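You operate a simulated robot arm through the tools that you are given. There is no shell and no other tool.

The job below is to be done with a simulated robot arm. You get a single attempt, and the scene is never put back.

## Task
Set the wrap belt to 5 mm sag, then wind two layers of film on the roller.
Fine: film slide on for the winding, back at the end. Leave the roller under the bench alone.

It is judged by the outcome, as a careful person would: the job done as asked, and still so three seconds after it is handed in. It fails if anything else is knocked over, pushed out of place, dropped, spilled or broken.

## Robot
A 7-joint arm with a three-finger gripper, fixed in place. Base frame: the origin is on the floor under the middle of its stand, x ahead of it, y to its left, z up. Readings come in m, rad, newtons and seconds.
With the tool pointing down near the work surface it reaches from about 0.1 to 0.78 m from the base axis. Its first joint turns from -2.897 to 2.897 rad. Payload 2.69 kg.
The tool frame sits at the grasp point between the pads (the TCP): z along the fingers, y along the line on which they close. The tips reach 0.029 m beyond it. The gripper opens to 0.12 m; its body begins 0.078 m behind the TCP.
Orientation is that of the tool frame in the base frame, as a unit quaternion [w, x, y, z]. With the fingers straight down and closing along the base's y, the tool's x points along the base's -x, its y along +y and its z along -z.

## Interface
- The arm moves only by the tool apply_moves. Its argument "deltas" is one flat list of numbers, 7 for each row, row after row: the turn, a rotation vector about the tool's x, y, z in units of 5 degrees (1.0 is 5 degrees), then the shift along the tool's x, y, z in units of 30 mm (1.0 is 30 mm), then the opening in per cent of the stroke, from 0 (shut) to 100 (fully open). In form: [rx, ry, rz, x, y, z, claw, rx, ry, rz, x, y, z, claw, ...]. A call has 1 to 20 rows; each row shifts and turns the commanded pose from where the row before left it, along the tool's axes as they then stand. A call with a number of a shift or a turn outside -1 to 1 is refused whole. A row lasts 0.2 s, in which the tool goes at most 0.05 m and 0.15 rad; a call with a longer step from one row to the next is refused whole, and so is a gripper value outside its range. A pose out of reach is approached as far as the arm can. The call stops where the force on the tool passes 60 N (or 10 N more than at its start, if that is more) or the arm is blocked; 0.2 s more then pass. Each finger travels about 0.04 m/s and halts on what it meets, pressing with about 34 N; the grip force reading is that of the motor and also rises with nothing between the fingers. The clock runs only during rows and for 0.2 s after the last one: add rows that do not move to give the fingers time. It gives the time, the measured TCP pose, the force on the tool (base axes), the opening and the grip force at its end, in the units of the frame above (readings bear some noise), with the torque about the TCP (base axes, N m) and any sound that the robot's microphone picked up, and new pictures: "views" is both (left out), scene, wrist or none.
- Cameras (640 x 400 px; columns grow to the right, rows downward): "scene" is fixed at [0.0511, -0.5009, 1.5021]; the picture's right is [0.01, -1.00, 0.00], its down [-0.80, -0.01, -0.60] and it looks along [0.60, 0.01, -0.80] (base axes); focal length 318 px, centre (320, 200). "wrist" rides on the gripper at [0.063, 0, -0.104] in the tool frame; the picture's right is [0.00, 1.00, 0.00], its down [-0.83, 0.00, -0.56] and it looks along [-0.56, 0.00, 0.83] (tool axes); focal length 275 px, centre (320, 200). There is no depth. A picture from a camera that has moved, and an enlarged one, comes with that camera's place and axes in the base frame and with its lens.
- slide_trunk(by): slides the trunk up (or, below 0, down) by that many m; the arm rides with it, the base frame stays. It gives what a move gives, with no picture.
- close_up(camera, box): a new picture of the part [left, top, right, bottom] of that camera's present view, enlarged. The clock stands still meanwhile.
- hand_in(): hands the job in; it is judged then, once.

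Places have to be worked out from the pictures, the camera data and where the tool is seen. Open the gripper and draw the arm clear of the work before you hand the job in, unless the task says otherwise.

The tools are called after ">>>" by a JSON object that holds its "fn" and its "kwargs". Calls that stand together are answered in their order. apply_moves: Moves the arm, as the interface text tells. Its arguments: {"type":"object","properties":{"deltas":{"type":"array"},"views":{"type":"string","enum":["both","scene","wrist","none"]}},"required":["deltas"]} The other tools are called the same way: slide_trunk (by) moves the trunk up or down; close_up (camera, box) takes an enlarged picture of a part of a camera's view; hand_in () hands the job in.

At the start:

```text
t: 0.0
eef_pos: [0.3578, -0.293, 1.0971]
orientation: [0.0, 0.0, 1.0, 0.0]
wrist_force: [0.6, 0.0, 0.1]
ft_torque: [0.03, 0.04, 0.02]
gripper_width: 0.1198
grip_force: 0.0
trunk travel left (down, up): [-0.55, 0.063]
```

scene: 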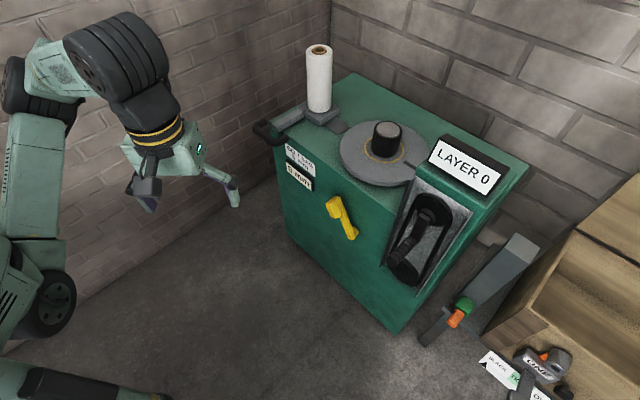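
wrist: 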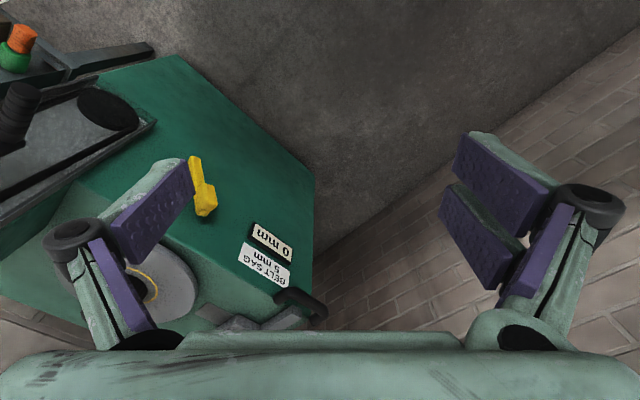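

I'll start by looking closely at the machine, the labels, and the items on the right before moving anything.

>>> {"fn": "close_up", "kwargs": {"camera": "scene", "box": [240, 30, 400, 130]}}

>>> {"fn": "close_up", "kwargs": {"camera": "scene", "box": [260, 130, 380, 250]}}

>>> {"fn": "close_up", "kwargs": {"camera": "scene", "box": [370, 120, 530, 300]}}

>>> {"fn": "close_up", "kwargs": {"camera": "scene", "box": [400, 220, 640, 400]}}

>>> {"fn": "close_up", "kwargs": {"camera": "wrist", "box": [0, 0, 320, 350]}}

```text
4.00 times, centred on (320, 80) of scene
camera zoom: at [0.0511, -0.5009, 1.5021], right [0.01, -1.0, 0.0], down [-0.8, -0.01, -0.6], along [0.6, 0.01, -0.8], focal length 1271 px, centre (320, 680)
```

zoom: 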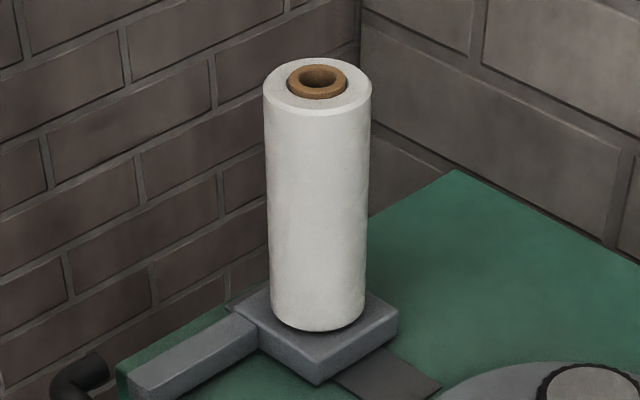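

```text
3.33 times, centred on (320, 190) of scene
camera zoom: at [0.0511, -0.5009, 1.5021], right [0.01, -1.0, 0.0], down [-0.8, -0.01, -0.6], along [0.6, 0.01, -0.8], focal length 1059 px, centre (320, 233)
```

zoom: 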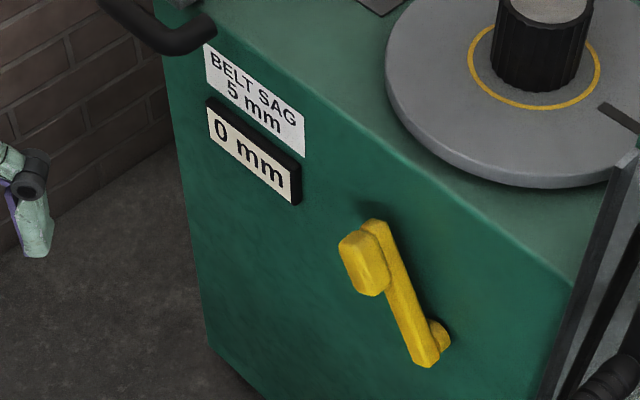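

```text
2.22 times, centred on (450, 210) of scene
camera zoom: at [0.0511, -0.5009, 1.5021], right [0.01, -1.0, 0.0], down [-0.8, -0.01, -0.6], along [0.6, 0.01, -0.8], focal length 706 px, centre (31, 178)
```

zoom: 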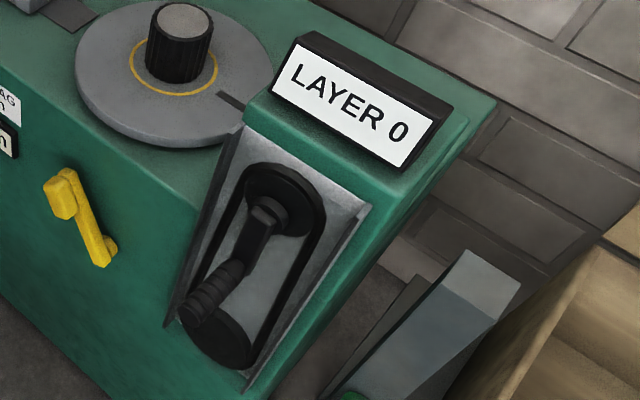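

```text
2.22 times, centred on (520, 310) of scene
camera zoom: at [0.0511, -0.5009, 1.5021], right [0.01, -1.0, 0.0], down [-0.8, -0.01, -0.6], along [0.6, 0.01, -0.8], focal length 706 px, centre (-124, -44)
```

zoom: 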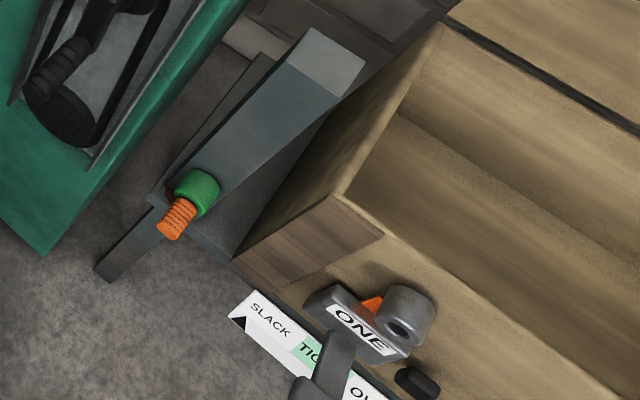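

```text
1.14 times, centred on (160, 175) of wrist
camera zoom: at [0.2943, -0.2923, 1.2012], right [0.0, 1.0, 0.0], down [0.83, 0.0, 0.56], along [0.56, 0.0, -0.83], focal length 315 px, centre (503, 229)
```

zoom: 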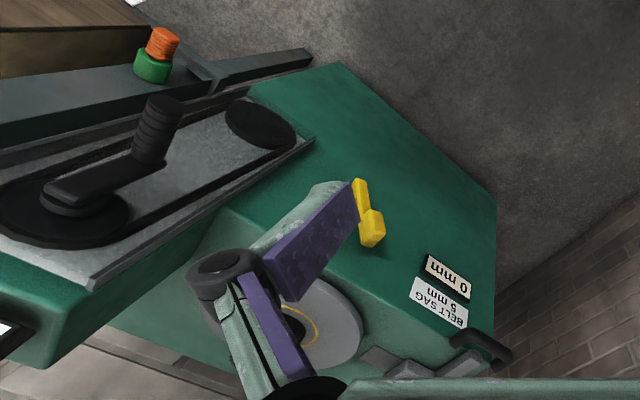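

The machine sits at about 45° yaw: a yellow handle and the "BELT SAG" label are on the front face (near x 0.6–0.84), and a crank panel is near (0.37, -0.66, 0.85). I'll shift the arm right and slightly back at this height to see the crank, the column and the bench better.

>>> {"fn": "apply_moves", "kwargs": {"deltas": [0, 0, 0, 0.5, -1, 0, 100, 0, 0, 0, 0.5, -1, 0, 100, 0, 0, 0, 0.5, -1, 0, 100, 0, 0, 0, 0.5, -1, 0, 100, 0, 0, 0, 0.5, -1, 0, 100, 0, 0, 0, 0.5, -1, 0, 100, 0, 0, 0, 0, 0, 0, 100]}}

```text
t: 1.6
eef_pos: [0.2673, -0.4695, 1.1003]
orientation: [0.0, 0.0, 1.0, 0.0]
wrist_force: [0.1, 0.4, 0.7]
ft_torque: [0.01, -0.02, 0.05]
gripper_width: 0.1199
grip_force: 0.1
trunk travel left (down, up): [-0.55, 0.063]
camera wrist: at [0.2037, -0.4699, 1.2041], right [-0.01, 1.0, 0.0], down [0.83, 0.0, 0.56], along [0.56, 0.0, -0.83], focal length 275 px, centre (320, 200)
```

scene: 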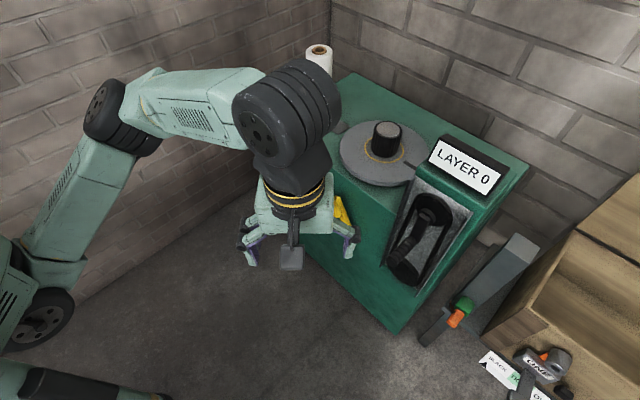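
wrist: 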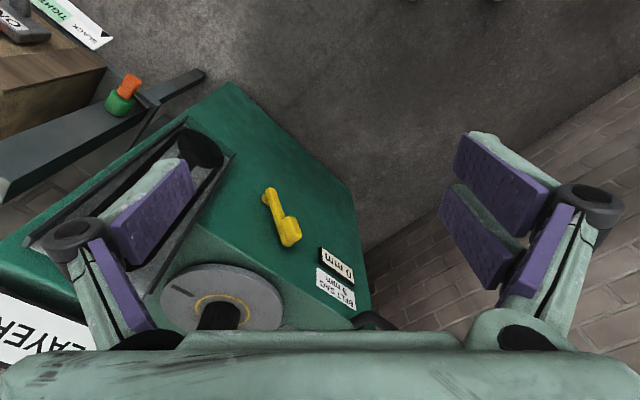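

The front face and crank panel are visible now. I'll rotate the wrist so the camera looks right, toward the bench with its "SLACK / TIGHT" label and lever, to work out what belongs to which machine.

>>> {"fn": "apply_moves", "kwargs": {"deltas": [0, 0, 1, 0, 0, 0, 100, 0, 0, 1, 0, 0, 0, 100, 0, 0, 1, 0, 0, 0, 100, 0, 0, 1, 0, 0, 0, 100, 0, 0, 1, 0, 0, 0, 100, 0, 0, 1, 0, 0, 0, 100, 0, 0, 1, 0, 0, 0, 100, 0, 0, 1, 0, 0, 0, 100, 0, 0, 1, 0, 0, 0, 100, 0, 0, 1, 0, 0, 0, 100, 0, 0, 1, 0, 0, 0, 100, 0, 0, 1, 0, 0, 0, 100, 0, 0, 0, 0, 0, 0, 100]}}

```text
t: 4.4
eef_pos: [0.2671, -0.4733, 1.0966]
orientation: [0.0, 0.501, 0.865, 0.0]
wrist_force: [0.5, -0.2, -0.1]
ft_torque: [0.0, -0.01, 0.02]
gripper_width: 0.1198
grip_force: 0.1
trunk travel left (down, up): [-0.55, 0.063]
camera wrist: at [0.2355, -0.4172, 1.2009], right [0.86, 0.5, 0.0], down [0.42, -0.72, 0.56], along [0.28, -0.48, -0.83], focal length 275 px, centre (320, 200)
```

scene: 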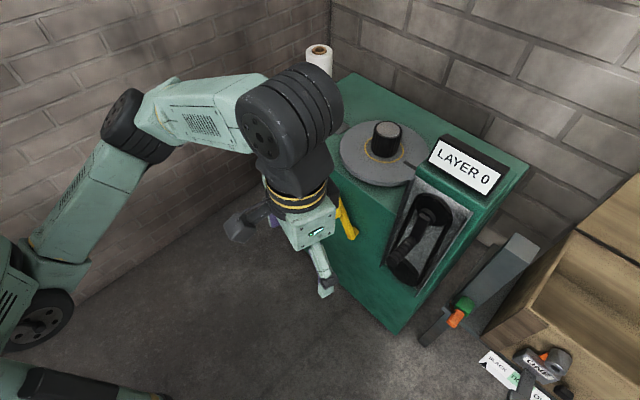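
wrist: 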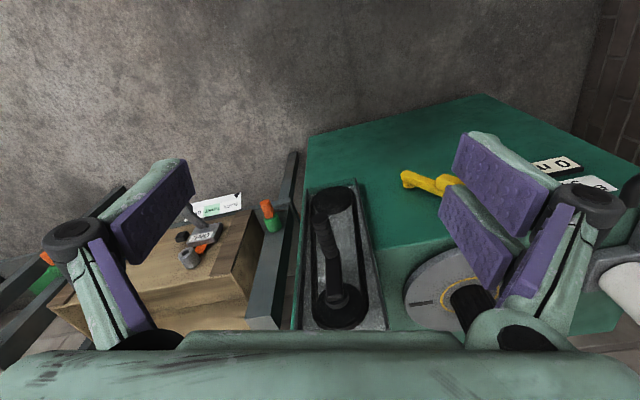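

>>> {"fn": "close_up", "kwargs": {"camera": "wrist", "box": [130, 160, 290, 330]}}

>>> {"fn": "close_up", "kwargs": {"camera": "wrist", "box": [290, 150, 450, 330]}}

>>> {"fn": "close_up", "kwargs": {"camera": "wrist", "box": [0, 180, 160, 350]}}

```text
2.35 times, centred on (210, 245) of wrist
camera zoom: at [0.2355, -0.4172, 1.2009], right [0.86, 0.5, 0.0], down [0.42, -0.72, 0.56], along [0.28, -0.48, -0.83], focal length 648 px, centre (579, 94)
```

zoom: 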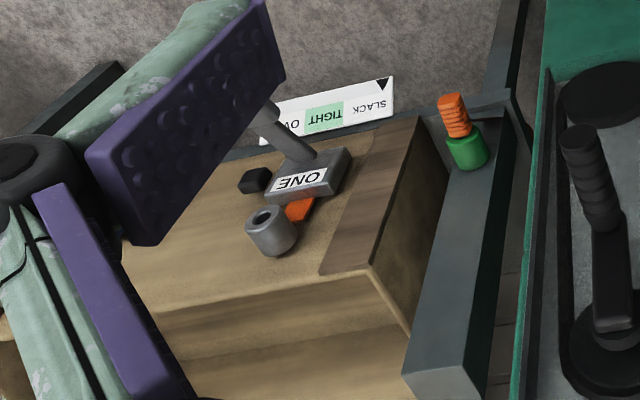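

```text
2.22 times, centred on (370, 240) of wrist
camera zoom: at [0.2355, -0.4172, 1.2009], right [0.86, 0.5, 0.0], down [0.42, -0.72, 0.56], along [0.28, -0.48, -0.83], focal length 612 px, centre (209, 111)
```

zoom: 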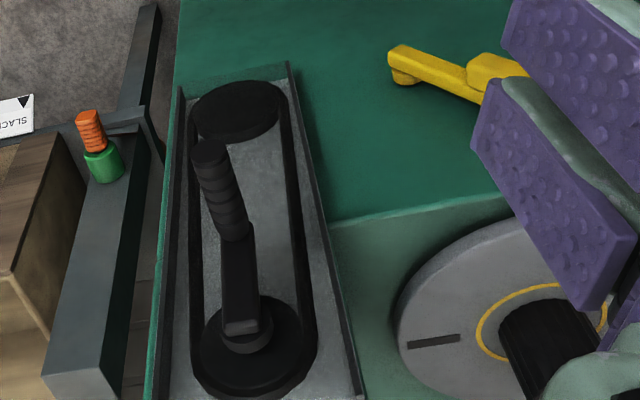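

```text
2.35 times, centred on (80, 265) of wrist
camera zoom: at [0.2355, -0.4172, 1.2009], right [0.86, 0.5, 0.0], down [0.42, -0.72, 0.56], along [0.28, -0.48, -0.83], focal length 648 px, centre (885, 47)
```

zoom: 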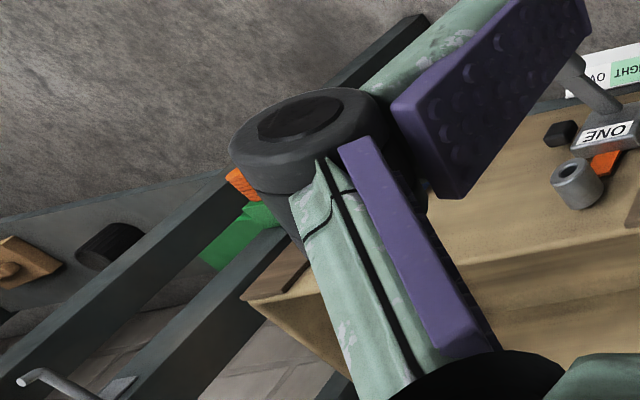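

The crank panel is vertical and faces (-x,+y). The crank pivot is near (0.45, -0.73, 0.92), with its grip hanging below it and sticking out toward the robot. I'll back off, square up with the 45° face and lower the trunk to view the front face level.

>>> {"fn": "apply_moves", "kwargs": {"deltas": [0, 0, -1, 1, 0, 0, 100, 0, 0, -1, 1, 0, 0, 100, 0, 0, -1, 0, 1, 0, 100, 0, 0, 0, 0, 1, 0, 100, 0, 0, 0, 0, 1, 0, 100, 0, 0, 0, 0, 0, 0, 100], "views": "none"}}

>>> {"fn": "slide_trunk", "kwargs": {"by": -0.3}}

>>> {"fn": "apply_moves", "kwargs": {"deltas": [0, -1, 0, 0, 0, 0, 100, 0, -1, 0, 0, 0, 0, 100, 0, -1, 0, 0, 0, 0, 100, 0, -1, 0, 0, 0, 0, 100, 0, -1, 0, 0, 0, 0, 100, 0, -1, 0, 0, 0, 0, 100, 0, -1, 0, 0, 0, 0, 100, 0, -1, 0, 0, 0, 0, 100, 0, -1, 0, 0, 0, 0, 100, 0, 0, 0, 0, 0, 0, 100]}}

```text
t: 5.8
eef_pos: [0.3048, -0.3619, 1.095]
orientation: [-0.001, 0.383, 0.924, 0.0]
wrist_force: [-0.1, 0.2, 0.1]
ft_torque: [0.02, 0.02, -0.01]
gripper_width: 0.1198
grip_force: 0.1
trunk travel left (down, up): [-0.55, 0.063]
```

```text
t: 8.8
eef_pos: [0.3037, -0.3618, 0.7955]
orientation: [0.001, 0.383, 0.924, 0.001]
wrist_force: [0.0, 0.4, -0.3]
ft_torque: [0.01, 0.02, -0.03]
gripper_width: 0.1201
grip_force: 0.1
trunk travel left (down, up): [-0.25, 0.363]
```

```text
t: 11.0
eef_pos: [0.3076, -0.3635, 0.796]
orientation: [0.349, 0.346, 0.859, -0.146]
wrist_force: [0.0, -0.4, 0.0]
ft_torque: [0.0, -0.02, 0.01]
gripper_width: 0.12
grip_force: 0.1
trunk travel left (down, up): [-0.25, 0.363]
camera wrist: at [0.2236, -0.2805, 0.8264], right [0.69, 0.72, -0.01], down [0.15, -0.13, 0.98], along [0.7, -0.68, -0.2], focal length 275 px, centre (320, 200)
```

scene: 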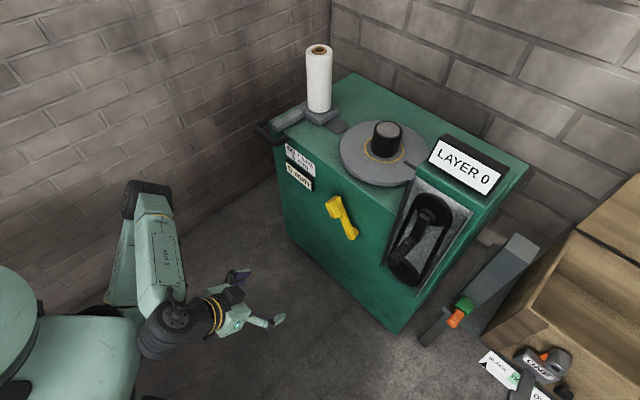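
wrist: 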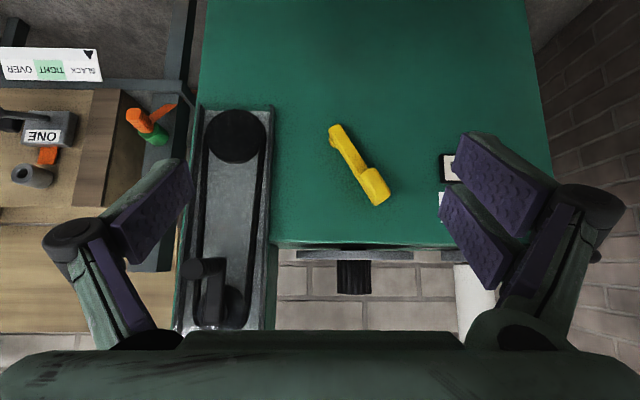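

The camera now looks squarely at the front face, with the picture upside down. I'll zoom in on the yellow handle, the crank and the right-hand items.

>>> {"fn": "close_up", "kwargs": {"camera": "wrist", "box": [290, 100, 450, 300]}}

>>> {"fn": "close_up", "kwargs": {"camera": "wrist", "box": [160, 90, 300, 340]}}

>>> {"fn": "close_up", "kwargs": {"camera": "wrist", "box": [0, 30, 200, 230]}}

>>> {"fn": "close_up", "kwargs": {"camera": "scene", "box": [240, 90, 360, 250]}}

```text
2.00 times, centred on (370, 200) of wrist
camera zoom: at [0.2236, -0.2805, 0.8264], right [0.69, 0.72, -0.01], down [0.15, -0.13, 0.98], along [0.7, -0.68, -0.2], focal length 551 px, centre (220, 200)
```

zoom: 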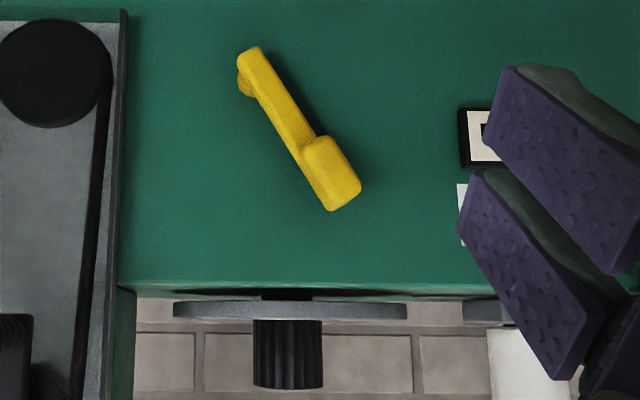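

```text
1.60 times, centred on (230, 215) of wrist
camera zoom: at [0.2236, -0.2805, 0.8264], right [0.69, 0.72, -0.01], down [0.15, -0.13, 0.98], along [0.7, -0.68, -0.2], focal length 440 px, centre (464, 176)
```

zoom: 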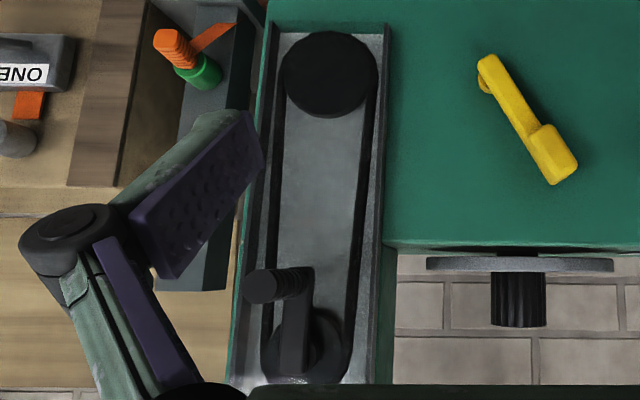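

```text
2.00 times, centred on (100, 130) of wrist
camera zoom: at [0.2236, -0.2805, 0.8264], right [0.69, 0.72, -0.01], down [0.15, -0.13, 0.98], along [0.7, -0.68, -0.2], focal length 551 px, centre (760, 340)
```

zoom: 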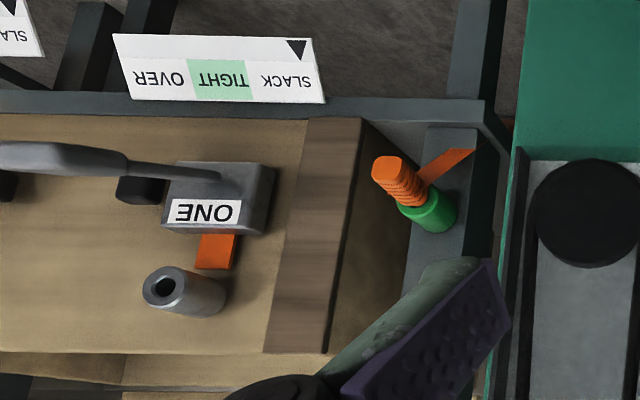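

```text
2.50 times, centred on (300, 170) of scene
camera zoom: at [0.0511, -0.5009, 1.5021], right [0.01, -1.0, 0.0], down [-0.8, -0.01, -0.6], along [0.6, 0.01, -0.8], focal length 794 px, centre (370, 275)
```

zoom: 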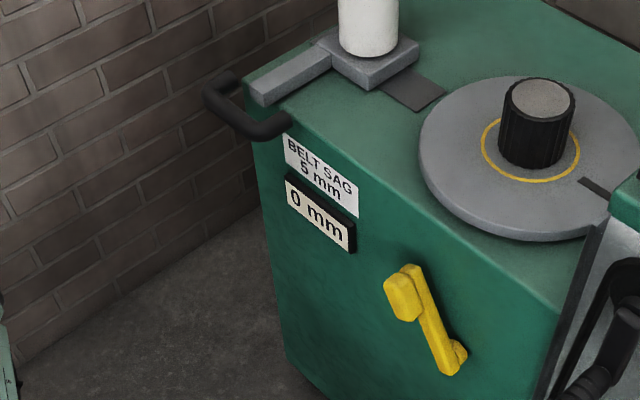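

Both cameras agree on the yellow handle: its pivot is near (0.58, -0.59, 0.61), and the paddle is at about (0.614, -0.530, 0.708), pointing up and to the left. I'll level the hand so the fingers face the panel and approach to a stand-off for a closer look.

>>> {"fn": "apply_moves", "kwargs": {"deltas": [0, -1, 0, 0, 0, 0, 100, 0, -1, 0, 0, 0, 0, 100, 0, -1, 0, 0, 0, 0, 100, 0, -1, 0, 0, 0, 0, 100, 0, -1, 0, 0, 0, 0, 100, 0, -1, 0, 0, 0, 0, 100, 0, -1, 0, 0, 0, 0, 100, 0, -1, 0, 0, 0, 0, 100, 0, -1, 0, 0, 0, 0, 100, 0, 0, 0, 0.489, 0.547, 0.3, 100, 0, 0, 0, 0.489, 0.547, 0.3, 100, 0, 0, 0, 0.489, 0.547, 0.3, 100, 0, 0, 0, 0.489, 0.547, 0.3, 100, 0, 0, 0, 0.489, 0.547, 0.3, 100, 0, 0, 0, 0.489, 0.547, 0.3, 100, 0, 0, 0, 0, 0, 0, 100]}}

```text
t: 11.9
eef_pos: [0.3275, -0.3822, 0.8201]
orientation: [0.434, 0.265, 0.838, -0.197]
wrist_force: [0.2, 0.2, 1.5]
ft_torque: [0.0, 0.02, 0.02]
gripper_width: 0.1199
grip_force: 0.0
trunk travel left (down, up): [-0.25, 0.363]
stopped in row 4: the arm was blocked; the commanded pose is now the measured one
camera wrist: at [0.2319, -0.3063, 0.8256], right [0.61, 0.78, -0.11], down [0.06, 0.09, 0.99], along [0.79, -0.62, 0.01], focal length 275 px, centre (320, 200)
```

scene: 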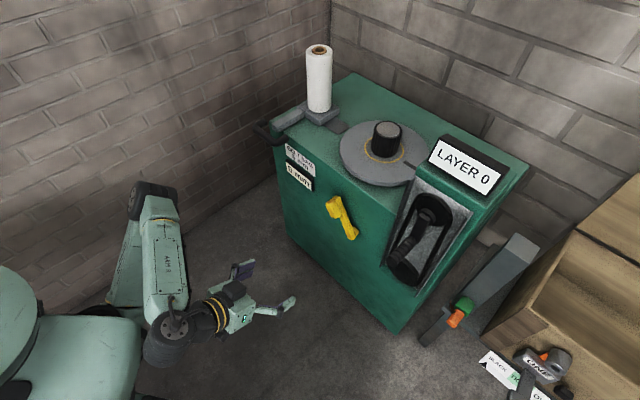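
wrist: 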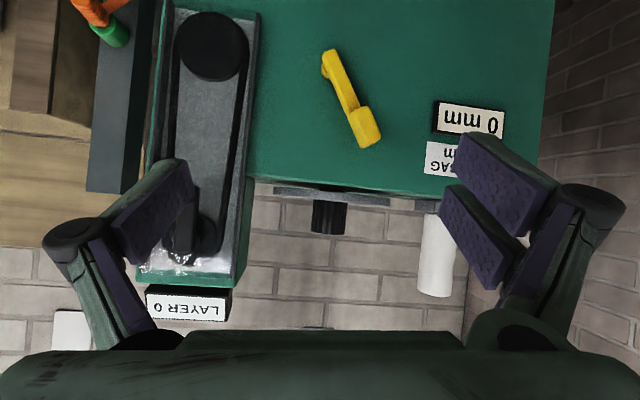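

The wrist hit a joint limit this close to the base. Lowering the trunk and extending before levelling should help, so I'll slide down 0.2 m, straighten the orientation and move out and up toward the handle at a 45° tilt.

>>> {"fn": "slide_trunk", "kwargs": {"by": -0.2}}

>>> {"fn": "apply_moves", "kwargs": {"deltas": [0.11, 0.8, 0.58, 0, 0, 0, 100, 0.11, 0.8, 0.58, 0, 0, 0, 100, 0.11, 0.8, 0.58, 0, 0, 0, 100, 0, 0, 0, -0.9, 0.4, 0, 100, 0, 0, 0, -0.9, 0.4, 0, 100, 0, 0, 0, -0.9, 0.4, 0, 100, 0, 0, 0, -0.9, 0.4, 0, 100, 0, 0, 0, -0.9, 0.4, 0, 100, 0, 0, 0, 0, 0, 0, 100]}}

```text
t: 14.3
eef_pos: [0.3265, -0.3816, 0.6544]
orientation: [0.439, 0.263, 0.836, -0.196]
wrist_force: [0.5, 0.0, -0.5]
ft_torque: [-0.02, -0.04, 0.08]
gripper_width: 0.1201
grip_force: 0.0
trunk travel left (down, up): [-0.078, 0.535]
stopped: the arm was blocked; the commanded pose is now the measured one
```

```text
t: 16.3
eef_pos: [0.4389, -0.407, 0.7508]
orientation: [0.36, 0.351, 0.852, -0.145]
wrist_force: [0.6, 0.0, 0.3]
ft_torque: [0.02, -0.04, -0.01]
gripper_width: 0.12
grip_force: 0.0
trunk travel left (down, up): [-0.078, 0.535]
camera wrist: at [0.3535, -0.3226, 0.7788], right [0.7, 0.71, 0.0], down [0.13, -0.13, 0.98], along [0.7, -0.69, -0.18], focal length 275 px, centre (320, 200)
```

scene: 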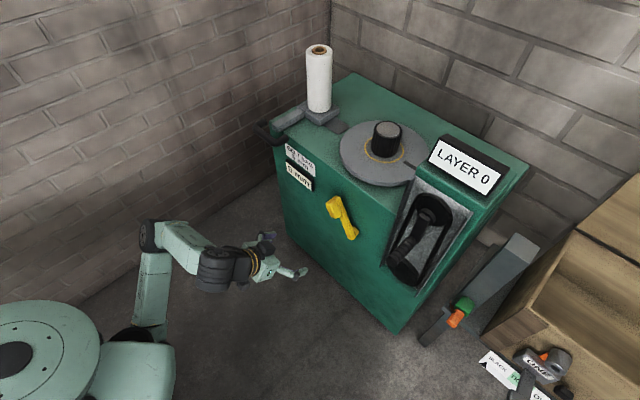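
wrist: 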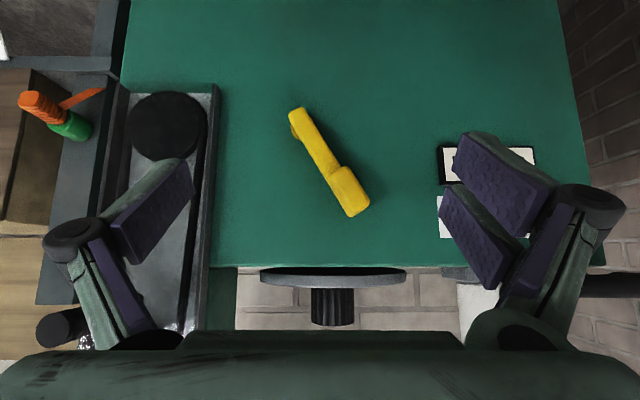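

The hand is now 0.25 m from the panel and aligned with it. I'll tilt the fingers up toward horizontal in place.

>>> {"fn": "apply_moves", "kwargs": {"deltas": [0, -1, 0, 0, 0, 0, 100, 0, -1, 0, 0, 0, 0, 100, 0, -1, 0, 0, 0, 0, 100, 0, -1, 0, 0, 0, 0, 100, 0, -1, 0, 0, 0, 0, 100, 0, -1, 0, 0, 0, 0, 100, 0, -1, 0, 0, 0, 0, 100, 0, -1, 0, 0, 0, 0, 100, 0, 0, 0, 0, 0, 0, 100]}}

```text
t: 18.3
eef_pos: [0.437, -0.405, 0.7499]
orientation: [0.629, 0.281, 0.678, -0.257]
wrist_force: [-0.3, -0.1, -0.8]
ft_torque: [-0.06, -0.03, -0.01]
gripper_width: 0.1198
grip_force: 0.0
trunk travel left (down, up): [-0.078, 0.535]
camera wrist: at [0.359, -0.328, 0.6954], right [0.7, 0.71, 0.0], down [-0.35, 0.34, 0.87], along [0.62, -0.61, 0.49], focal length 275 px, centre (320, 200)
```

scene: 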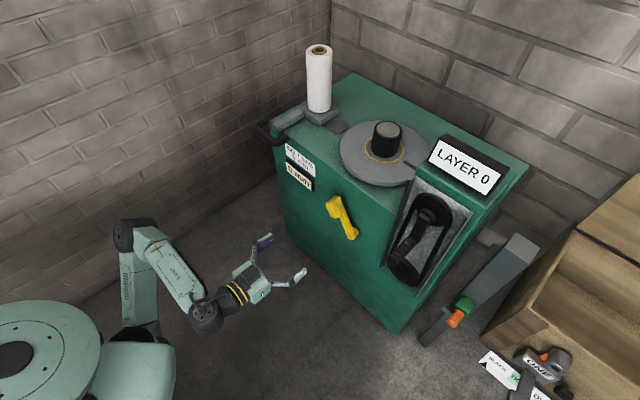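
wrist: 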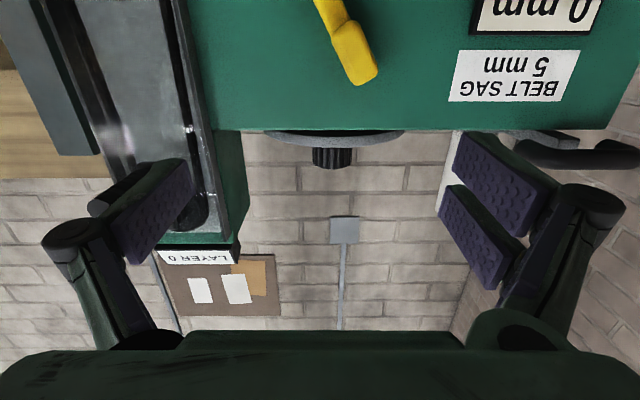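

The levelled hand works here. I'll line up in front of the yellow paddle (n≈-0.73) and roll the hand about 34° so the fingers close across the paddle.

>>> {"fn": "apply_moves", "kwargs": {"deltas": [0, 0, -1, 0, 0, 0, 100, 0, 0, -1, 0, 0, 0, 100, 0, 0, -1, 0, 0, 0, 100, 0, 0, 1, 0, 0, 0, 100, 0, 0, 1, 0, 0, 0, 100, 0, 0, 1, 0, 0, 0, 100, 0, 0, 0, 0.21, 0.243, 0.9, 100, 0, 0, 0, 0.21, 0.243, 0.9, 100, 0, 0, 0, 0.21, 0.243, 0.9, 100, 0, 0, 0, 0.21, 0.243, 0.9, 100, 0, 0, 0, 0.21, 0.243, 0.9, 100, 0, 0, -0.963, 0, 0, 0, 100, 0, 0, -0.963, 0, 0, 0, 100, 0, 0, -0.963, 0, 0, 0, 100, 0, 0, -0.963, 0, 0, 0, 100, 0, 0, -0.963, 0, 0, 0, 100, 0, 0, -0.963, 0, 0, 0, 100, 0, 0, -0.963, 0, 0, 0, 100, 0, 0, 0, 0, 0, 0, 100]}}

```text
t: 22.3
eef_pos: [0.5545, -0.4738, 0.7087]
orientation: [0.526, 0.072, 0.731, -0.428]
wrist_force: [0.0, -0.1, -0.1]
ft_torque: [-0.03, -0.01, -0.02]
gripper_width: 0.1199
grip_force: 0.0
trunk travel left (down, up): [-0.078, 0.535]
camera wrist: at [0.4543, -0.4225, 0.6648], right [0.55, 0.62, -0.55], down [-0.03, 0.68, 0.73], along [0.83, -0.39, 0.4], focal length 275 px, centre (320, 200)
```

scene: 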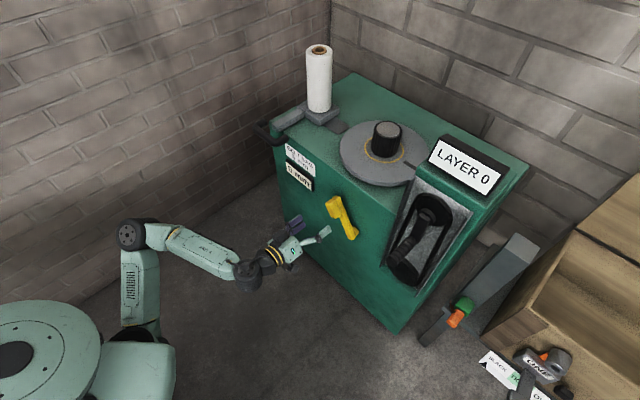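
wrist: 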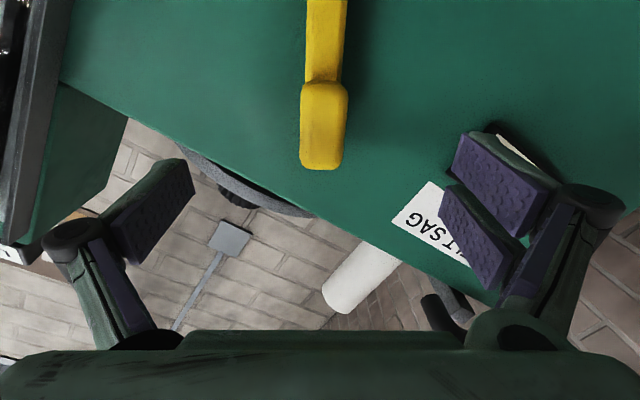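

The paddle is centred between the fingers and lined up with the hand's roll. I'll advance 80 mm straight in, with the fingers still open.

>>> {"fn": "apply_moves", "kwargs": {"deltas": [0, 0, 0, 0, 0, 0.67, 100, 0, 0, 0, 0, 0, 0.67, 100, 0, 0, 0, 0, 0, 0.67, 100, 0, 0, 0, 0, 0, 0.66, 100, 0, 0, 0, 0, 0, 0, 100]}}

```text
t: 23.5
eef_pos: [0.61, -0.5314, 0.7046]
orientation: [0.528, 0.072, 0.73, -0.427]
wrist_force: [0.1, 0.1, 0.5]
ft_torque: [0.02, 0.0, -0.01]
gripper_width: 0.12
grip_force: 0.0
trunk travel left (down, up): [-0.078, 0.535]
camera wrist: at [0.5092, -0.4791, 0.6604], right [0.56, 0.62, -0.55], down [-0.03, 0.68, 0.73], along [0.83, -0.39, 0.4], focal length 275 px, centre (320, 200)
```

scene: 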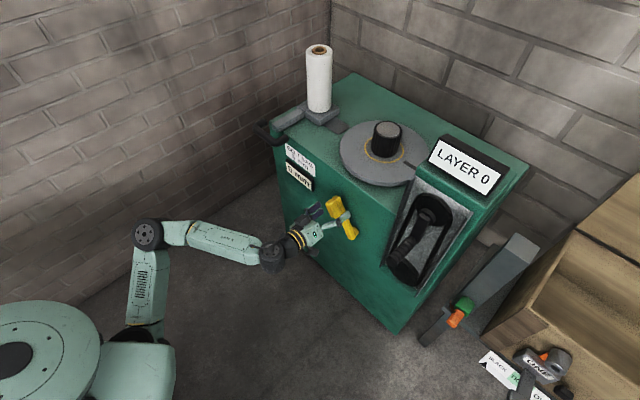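
wrist: 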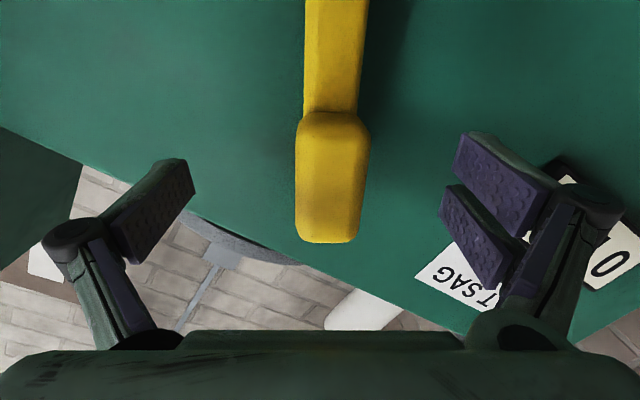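

The paddle face is at the TCP, about 6 mm to the hand's right. I'll nudge over by that much and close on it.

>>> {"fn": "apply_moves", "kwargs": {"deltas": [0, 0, 0, 0, 0.18, 0.1, 60, 0, 0, 0, 0, 0, 0, 40, 0, 0, 0, 0, 0, 0, 20, 0, 0, 0, 0, 0, 0, 20, 0, 0, 0, 0, 0, 0, 20, 0, 0, 0, 0, 0, 0, 20, 0, 0, 0, 0, 0, 0, 20, 0, 0, 0, 0, 0, 0, 20]}}

```text
t: 25.3
eef_pos: [0.6161, -0.5284, 0.7008]
orientation: [0.528, 0.073, 0.73, -0.428]
wrist_force: [-3.4, 4.9, 2.9]
ft_torque: [0.05, -0.89, -0.83]
gripper_width: 0.0327
grip_force: 35.6
trunk travel left (down, up): [-0.078, 0.535]
camera wrist: at [0.5151, -0.4769, 0.6567], right [0.56, 0.62, -0.55], down [-0.03, 0.68, 0.73], along [0.83, -0.39, 0.4], focal length 275 px, centre (320, 200)
```

scene: 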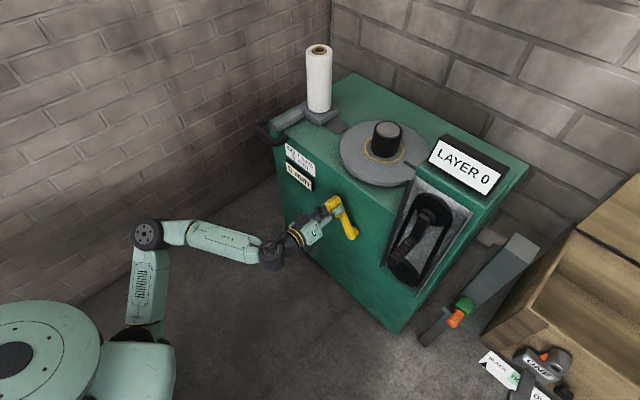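
wrist: 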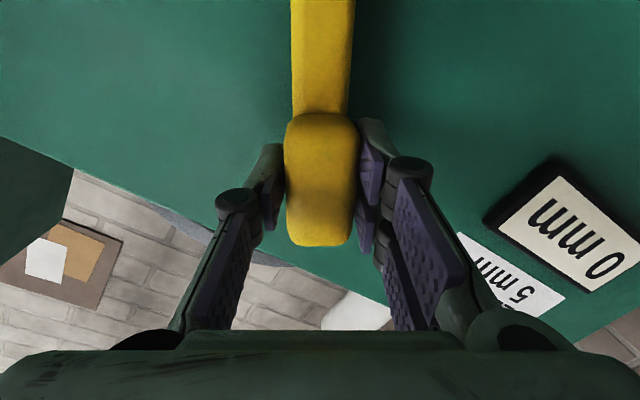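

The paddle is gripped at 33 mm, and the wrist camera can see the "0 mm" readout. I'll try a small clockwise arc of 5° about the pivot, roughly 0.112 m away along tool +x, and check the force and readout.

>>> {"fn": "apply_moves", "kwargs": {"deltas": [0, 0, 0.5, 0, -0.163, 0, 15, 0, 0, 0.5, 0, -0.163, 0, 15, 0, 0, 0, 0, 0, 0, 15], "views": "wrist"}}

```text
t: 26.1
eef_pos: [0.6126, -0.5343, 0.7044]
orientation: [0.546, 0.105, 0.727, -0.402]
wrist_force: [1.0, 7.5, -9.0]
ft_torque: [0.14, -0.5, -1.02]
gripper_width: 0.0319
grip_force: 44.8
trunk travel left (down, up): [-0.078, 0.535]
camera wrist: at [0.5134, -0.4784, 0.6579], right [0.59, 0.65, -0.48], down [-0.07, 0.63, 0.77], along [0.8, -0.42, 0.42], focal length 275 px, centre (320, 200)
```

wrist: 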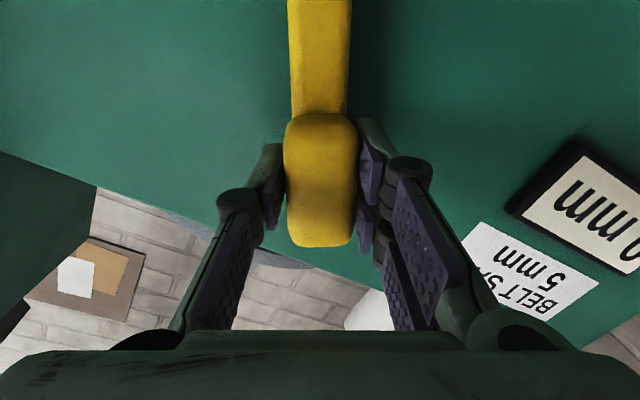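

The lever followed the hand with little force. I'll check the readout from the scene camera.

>>> {"fn": "close_up", "kwargs": {"camera": "scene", "box": [260, 120, 360, 245]}}

```text
3.20 times, centred on (310, 182) of scene
camera zoom: at [0.0511, -0.5009, 1.5021], right [0.01, -1.0, 0.0], down [-0.8, -0.01, -0.6], along [0.6, 0.01, -0.8], focal length 1017 px, centre (352, 256)
```

zoom: 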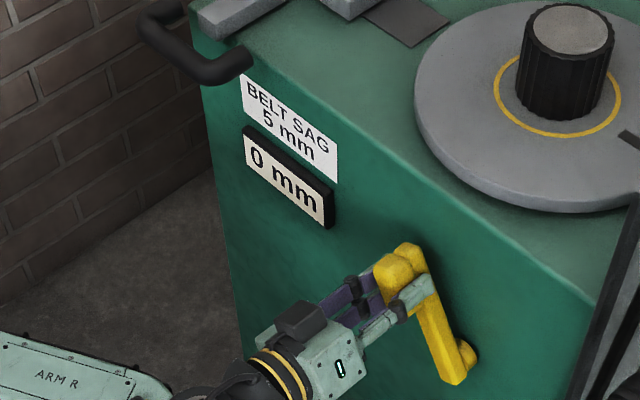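

The readout still shows 0 mm after 5°. I'll continue clockwise another 10°, watching the forces.

>>> {"fn": "apply_moves", "kwargs": {"deltas": [0, 0, 0.5, 0, -0.163, 0, 15, 0, 0, 0.5, 0, -0.163, 0, 15, 0, 0, 0.5, 0, -0.163, 0, 15, 0, 0, 0.5, 0, -0.163, 0, 15, 0, 0, 0, 0, 0, 0, 15], "views": "wrist"}}

>>> {"fn": "close_up", "kwargs": {"camera": "scene", "box": [260, 120, 360, 245]}}

```text
t: 27.3
eef_pos: [0.5984, -0.5468, 0.7132]
orientation: [0.579, 0.168, 0.715, -0.354]
wrist_force: [-15.9, 18.9, -14.5]
ft_torque: [0.9, 0.16, -1.27]
gripper_width: 0.0314
grip_force: 45.3
trunk travel left (down, up): [-0.078, 0.535]
camera wrist: at [0.5076, -0.484, 0.6617], right [0.65, 0.69, -0.32], down [-0.16, 0.53, 0.83], along [0.74, -0.49, 0.46], focal length 275 px, centre (320, 200)
```

wrist: 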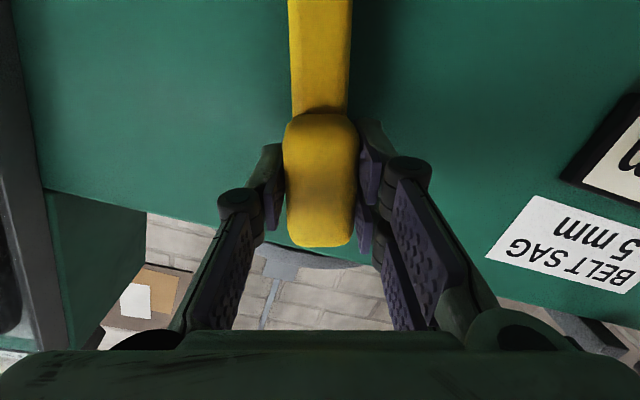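

```text
3.20 times, centred on (310, 182) of scene
camera zoom: at [0.0511, -0.5009, 1.5021], right [0.01, -1.0, 0.0], down [-0.8, -0.01, -0.6], along [0.6, 0.01, -0.8], focal length 1017 px, centre (352, 256)
```

zoom: 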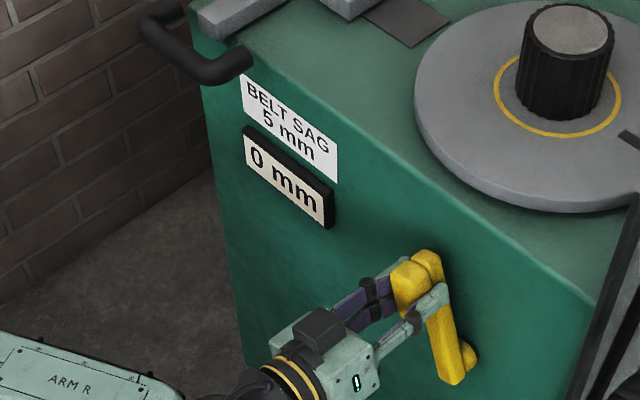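

The force is mostly outward along the panel normal (about 25 N), because my hand axis is tilted ~4° from the lever's axis. I'll back off 1.5 mm along the tool axis and go another 15° clockwise to see whether the readout responds.

>>> {"fn": "apply_moves", "kwargs": {"deltas": [0, 0, 0, 0.03, 0, -0.05, 15, 0, 0, 0.5, 0.01, -0.163, -0.01, 15, 0, 0, 0.5, 0.01, -0.163, -0.01, 15, 0, 0, 0.5, 0.01, -0.163, -0.01, 15, 0, 0, 0.5, 0.01, -0.163, -0.01, 15, 0, 0, 0.5, 0.01, -0.163, -0.01, 15, 0, 0, 0.5, 0.01, -0.163, -0.01, 15, 0, 0, 0, 0, 0, 0, 15], "views": "wrist"}}

>>> {"fn": "close_up", "kwargs": {"camera": "scene", "box": [260, 120, 360, 245]}}

```text
t: 29.1
eef_pos: [0.581, -0.565, 0.7179]
orientation: [0.622, 0.257, 0.686, -0.277]
wrist_force: [18.9, -25.4, 20.8]
ft_torque: [-1.47, 0.18, 0.19]
gripper_width: 0.0323
grip_force: 45.1
trunk travel left (down, up): [-0.078, 0.535]
camera wrist: at [0.4995, -0.4904, 0.6631], right [0.7, 0.71, -0.06], down [-0.31, 0.38, 0.87], along [0.64, -0.58, 0.49], focal length 275 px, centre (320, 200)
```

wrist: 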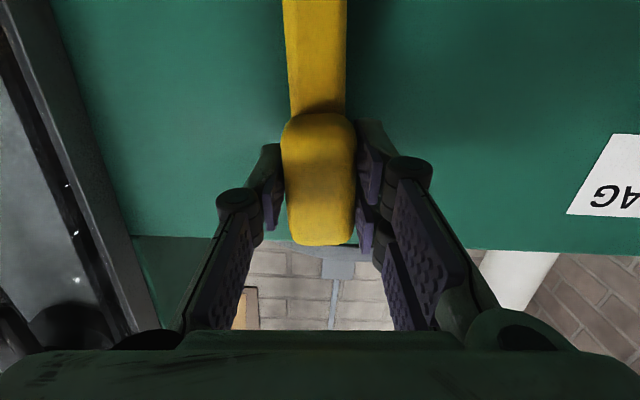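

```text
3.20 times, centred on (310, 182) of scene
camera zoom: at [0.0511, -0.5009, 1.5021], right [0.01, -1.0, 0.0], down [-0.8, -0.01, -0.6], along [0.6, 0.01, -0.8], focal length 1017 px, centre (352, 256)
```

zoom: 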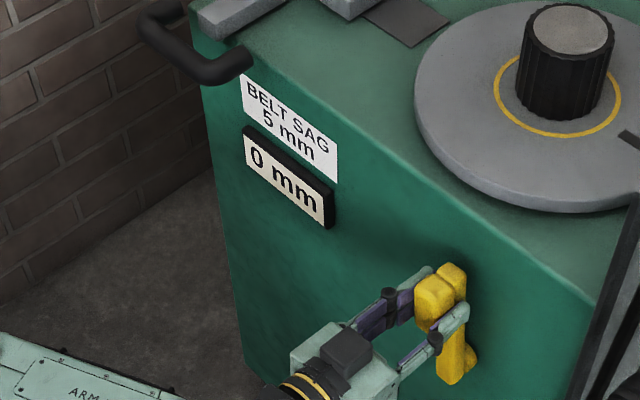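

The readout still shows 0 mm after 30°, and I over-corrected slightly (the force has reversed). I'll look at the belt itself for any visible change before choosing a direction.

>>> {"fn": "close_up", "kwargs": {"camera": "scene", "box": [370, 160, 490, 310]}}

>>> {"fn": "close_up", "kwargs": {"camera": "scene", "box": [310, 180, 390, 260]}}

```text
2.67 times, centred on (430, 235) of scene
camera zoom: at [0.0511, -0.5009, 1.5021], right [0.01, -1.0, 0.0], down [-0.8, -0.01, -0.6], along [0.6, 0.01, -0.8], focal length 847 px, centre (27, 107)
```

zoom: 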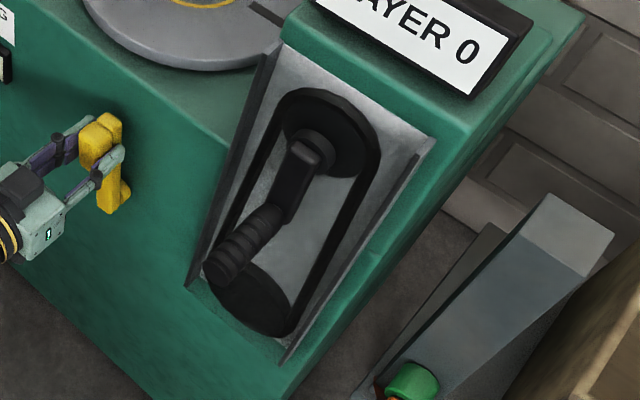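

```text
5.00 times, centred on (350, 220) of scene
camera zoom: at [0.0511, -0.5009, 1.5021], right [0.01, -1.0, 0.0], down [-0.8, -0.01, -0.6], along [0.6, 0.01, -0.8], focal length 1589 px, centre (170, 100)
```

zoom: 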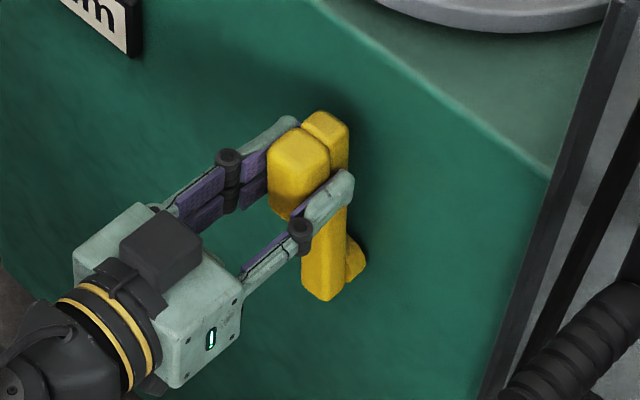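

Nothing visible changed on the belt. Clockwise usually tightens, so the sag may be clamped at 0 there. I'll undo the over-correction, return 30° counter-clockwise to the start angle, then try beyond it; any end stop will show as force.

>>> {"fn": "apply_moves", "kwargs": {"deltas": [0, 0, 0, -0.05, 0, 0.06, 15, 0, 0, -0.5, 0, 0.163, 0, 15, 0, 0, -0.5, 0, 0.163, 0, 15, 0, 0, -0.5, 0, 0.163, 0, 15, 0, 0, -0.5, 0, 0.163, 0, 15, 0, 0, -0.5, 0, 0.163, 0, 15, 0, 0, -0.5, 0, 0.163, 0, 15, 0, 0, 0, 0, 0, 0, 15], "views": "none"}}

>>> {"fn": "apply_moves", "kwargs": {"deltas": [0, 0, -0.5, 0, 0.163, 0, 15, 0, 0, -0.5, 0, 0.163, 0, 15, 0, 0, -0.5, 0, 0.163, 0, 15, 0, 0, -0.5, 0, 0.163, 0, 15, 0, 0, 0, 0, 0, 0, 15], "views": "none"}}

```text
t: 30.9
eef_pos: [0.6002, -0.5475, 0.7102]
orientation: [0.577, 0.166, 0.716, -0.356]
wrist_force: [-17.9, 8.5, -8.5]
ft_torque: [-0.41, -0.3, -1.55]
gripper_width: 0.0314
grip_force: 45.0
trunk travel left (down, up): [-0.078, 0.535]
```

```text
t: 32.1
eef_pos: [0.6129, -0.5337, 0.7038]
orientation: [0.544, 0.103, 0.728, -0.404]
wrist_force: [5.8, -30.1, -22.5]
ft_torque: [-1.07, 0.48, -1.42]
gripper_width: 0.0322
grip_force: 45.1
trunk travel left (down, up): [-0.078, 0.535]
```

I'm about 5° short of the start angle. I'll trim the small radial and depth offsets and continue counter-clockwise past the start.

>>> {"fn": "apply_moves", "kwargs": {"deltas": [0, 0, 0, 0.06, 0, 0.05, 15, 0, 0, -0.5, 0.005, 0.163, 0, 15, 0, 0, -0.5, 0.005, 0.163, 0, 15, 0, 0, -0.5, 0.005, 0.163, 0, 15, 0, 0, -0.5, 0.005, 0.163, 0, 15, 0, 0, -0.5, 0.005, 0.163, 0, 15, 0, 0, -0.5, 0.005, 0.163, 0, 15, 0, 0, 0, 0, 0, 0, 15], "views": "wrist"}}

>>> {"fn": "close_up", "kwargs": {"camera": "scene", "box": [260, 120, 360, 245]}}

```text
t: 33.9
eef_pos: [0.6295, -0.5156, 0.6882]
orientation: [0.489, 0.005, 0.734, -0.471]
wrist_force: [10.5, 9.9, -0.5]
ft_torque: [-0.07, -1.66, -0.57]
gripper_width: 0.0325
grip_force: 44.5
trunk travel left (down, up): [-0.078, 0.535]
camera wrist: at [0.5226, -0.4712, 0.6504], right [0.47, 0.55, -0.69], down [0.04, 0.77, 0.64], along [0.88, -0.33, 0.34], focal length 275 px, centre (320, 200)
```

wrist: 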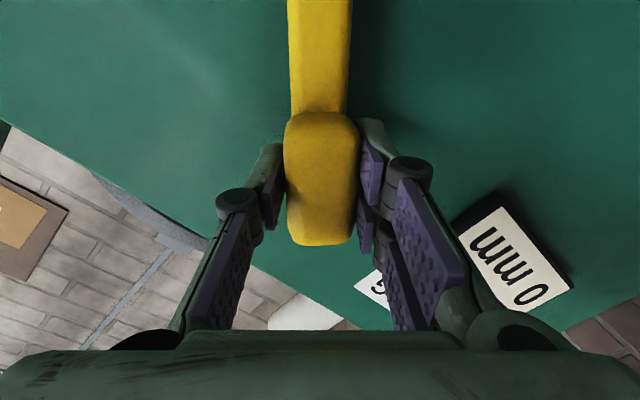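

```text
3.20 times, centred on (310, 182) of scene
camera zoom: at [0.0511, -0.5009, 1.5021], right [0.01, -1.0, 0.0], down [-0.8, -0.01, -0.6], along [0.6, 0.01, -0.8], focal length 1017 px, centre (352, 256)
```

zoom: 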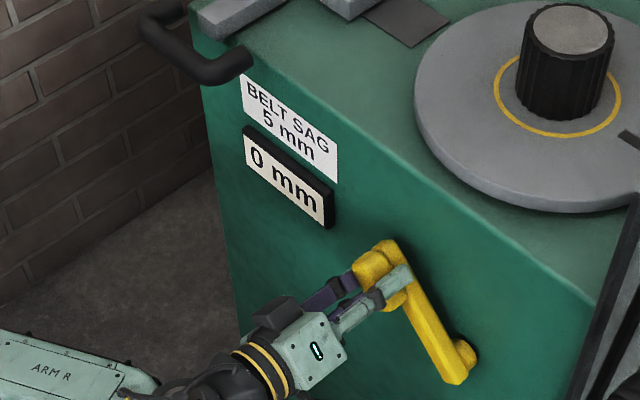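

Still 0 mm at 10° past the start, and the lever moves freely. Before going further I'll open slightly, correct the 4° tilt so the hand axis matches the lever axis, and re-grip.

>>> {"fn": "apply_moves", "kwargs": {"deltas": [0, 0, 0, 0, 0, 0, 45, 0, 0, 0, 0, 0, 0, 45, 0, 0, 0, 0, 0, 0, 45, 0.29, -0.3, 0, 0, 0, 0, 45, 0.29, -0.3, 0, 0, 0, 0, 45, 0, 0, 0, 0, 0, 0, 45, 0, 0, 0, 0, 0, 0, 15, 0, 0, 0, 0, 0, 0, 15, 0, 0, 0, 0, 0, 0, 15, 0, 0, 0, 0, 0, 0, 15], "views": "wrist"}}

```text
t: 36.1
eef_pos: [0.6296, -0.5173, 0.6866]
orientation: [0.507, 0.008, 0.71, -0.49]
wrist_force: [4.3, -0.6, -8.3]
ft_torque: [0.72, -0.53, 0.05]
gripper_width: 0.0312
grip_force: 42.9
trunk travel left (down, up): [-0.078, 0.535]
camera wrist: at [0.5235, -0.4731, 0.6411], right [0.5, 0.52, -0.69], down [0.01, 0.8, 0.61], along [0.86, -0.31, 0.4], focal length 275 px, centre (320, 200)
```

wrist: 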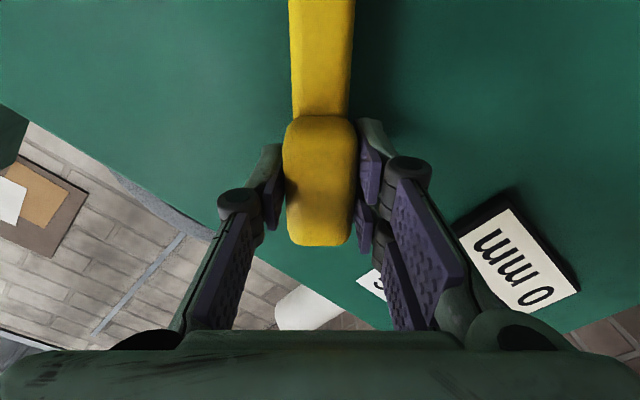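

The tool axis is now level. I'll continue 30° counter-clockwise about the 0.11 m radius.

>>> {"fn": "apply_moves", "kwargs": {"deltas": [0, 0, -1, 0.012, 0.32, 0, 15, 0, 0, -1, 0.012, 0.32, 0, 15, 0, 0, -1, 0.012, 0.32, 0, 15, 0, 0, -1, 0.012, 0.32, 0, 15, 0, 0, 0, 0, 0, 0, 15], "views": "wrist"}}

>>> {"fn": "close_up", "kwargs": {"camera": "scene", "box": [260, 120, 360, 245]}}

```text
t: 36.9
eef_pos: [0.6368, -0.5078, 0.6747]
orientation: [0.438, -0.079, 0.698, -0.562]
wrist_force: [6.7, -15.6, 4.9]
ft_torque: [1.31, -0.36, -0.18]
gripper_width: 0.0362
grip_force: 45.0
trunk travel left (down, up): [-0.078, 0.535]
stopped in row 4: the force on the tool passed its limit at 92 N (the readings are from after the stop); the commanded pose is now the measured one
camera wrist: at [0.5248, -0.4705, 0.6399], right [0.38, 0.35, -0.85], down [0.11, 0.9, 0.42], along [0.92, -0.26, 0.3], focal length 275 px, centre (320, 200)
```

wrist: 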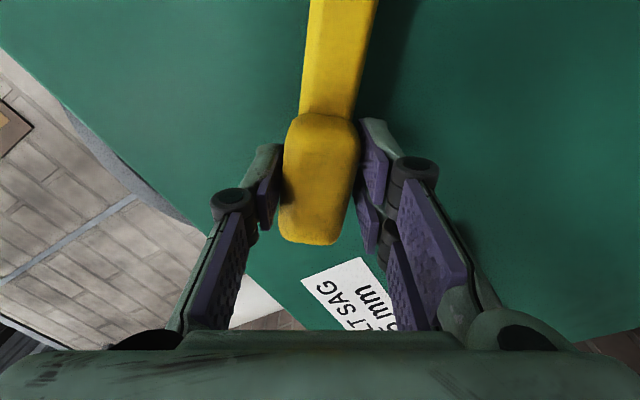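

```text
3.20 times, centred on (310, 182) of scene
camera zoom: at [0.0511, -0.5009, 1.5021], right [0.01, -1.0, 0.0], down [-0.8, -0.01, -0.6], along [0.6, 0.01, -0.8], focal length 1017 px, centre (352, 256)
```

zoom: 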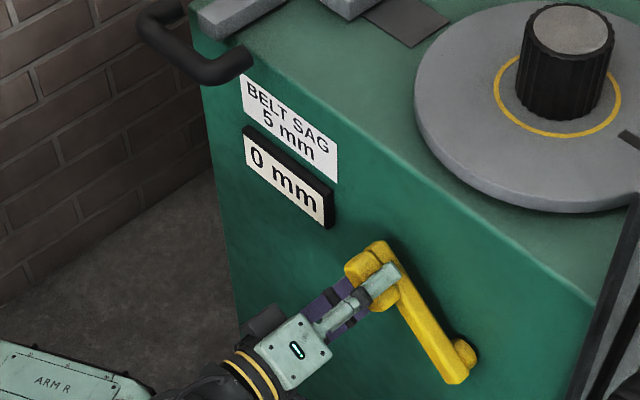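

There's a hard stop counter-clockwise at roughly -47° (the arm felt 92 N and halted), so 0 mm is at that end and clockwise is the right direction, with a slow rate. I'll re-align the grip on the paddle.

>>> {"fn": "apply_moves", "kwargs": {"deltas": [0, 0, 0, 0, 0, 0, 50, 0, 0, 0, 0, 0, 0, 50, 0, 0, 0, 0, 0, 0, 50, 0, 0, 1, 0, 0, 0, 50, 0, 0, 1, 0, 0, 0, 50, 0, 0, 0, 0, 0, 0, 50], "views": "wrist"}}

```text
t: 38.3
eef_pos: [0.6356, -0.5074, 0.6728]
orientation: [0.485, -0.018, 0.701, -0.523]
wrist_force: [-0.9, 0.7, 0.1]
ft_torque: [0.0, 0.04, -0.01]
gripper_width: 0.06
grip_force: 0.0
trunk travel left (down, up): [-0.078, 0.535]
camera wrist: at [0.5293, -0.4662, 0.6313], right [0.48, 0.45, -0.75], down [0.05, 0.84, 0.54], along [0.88, -0.3, 0.38], focal length 275 px, centre (320, 200)
```

wrist: 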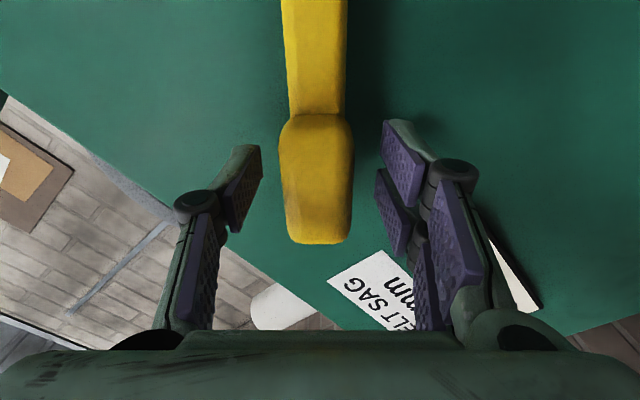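

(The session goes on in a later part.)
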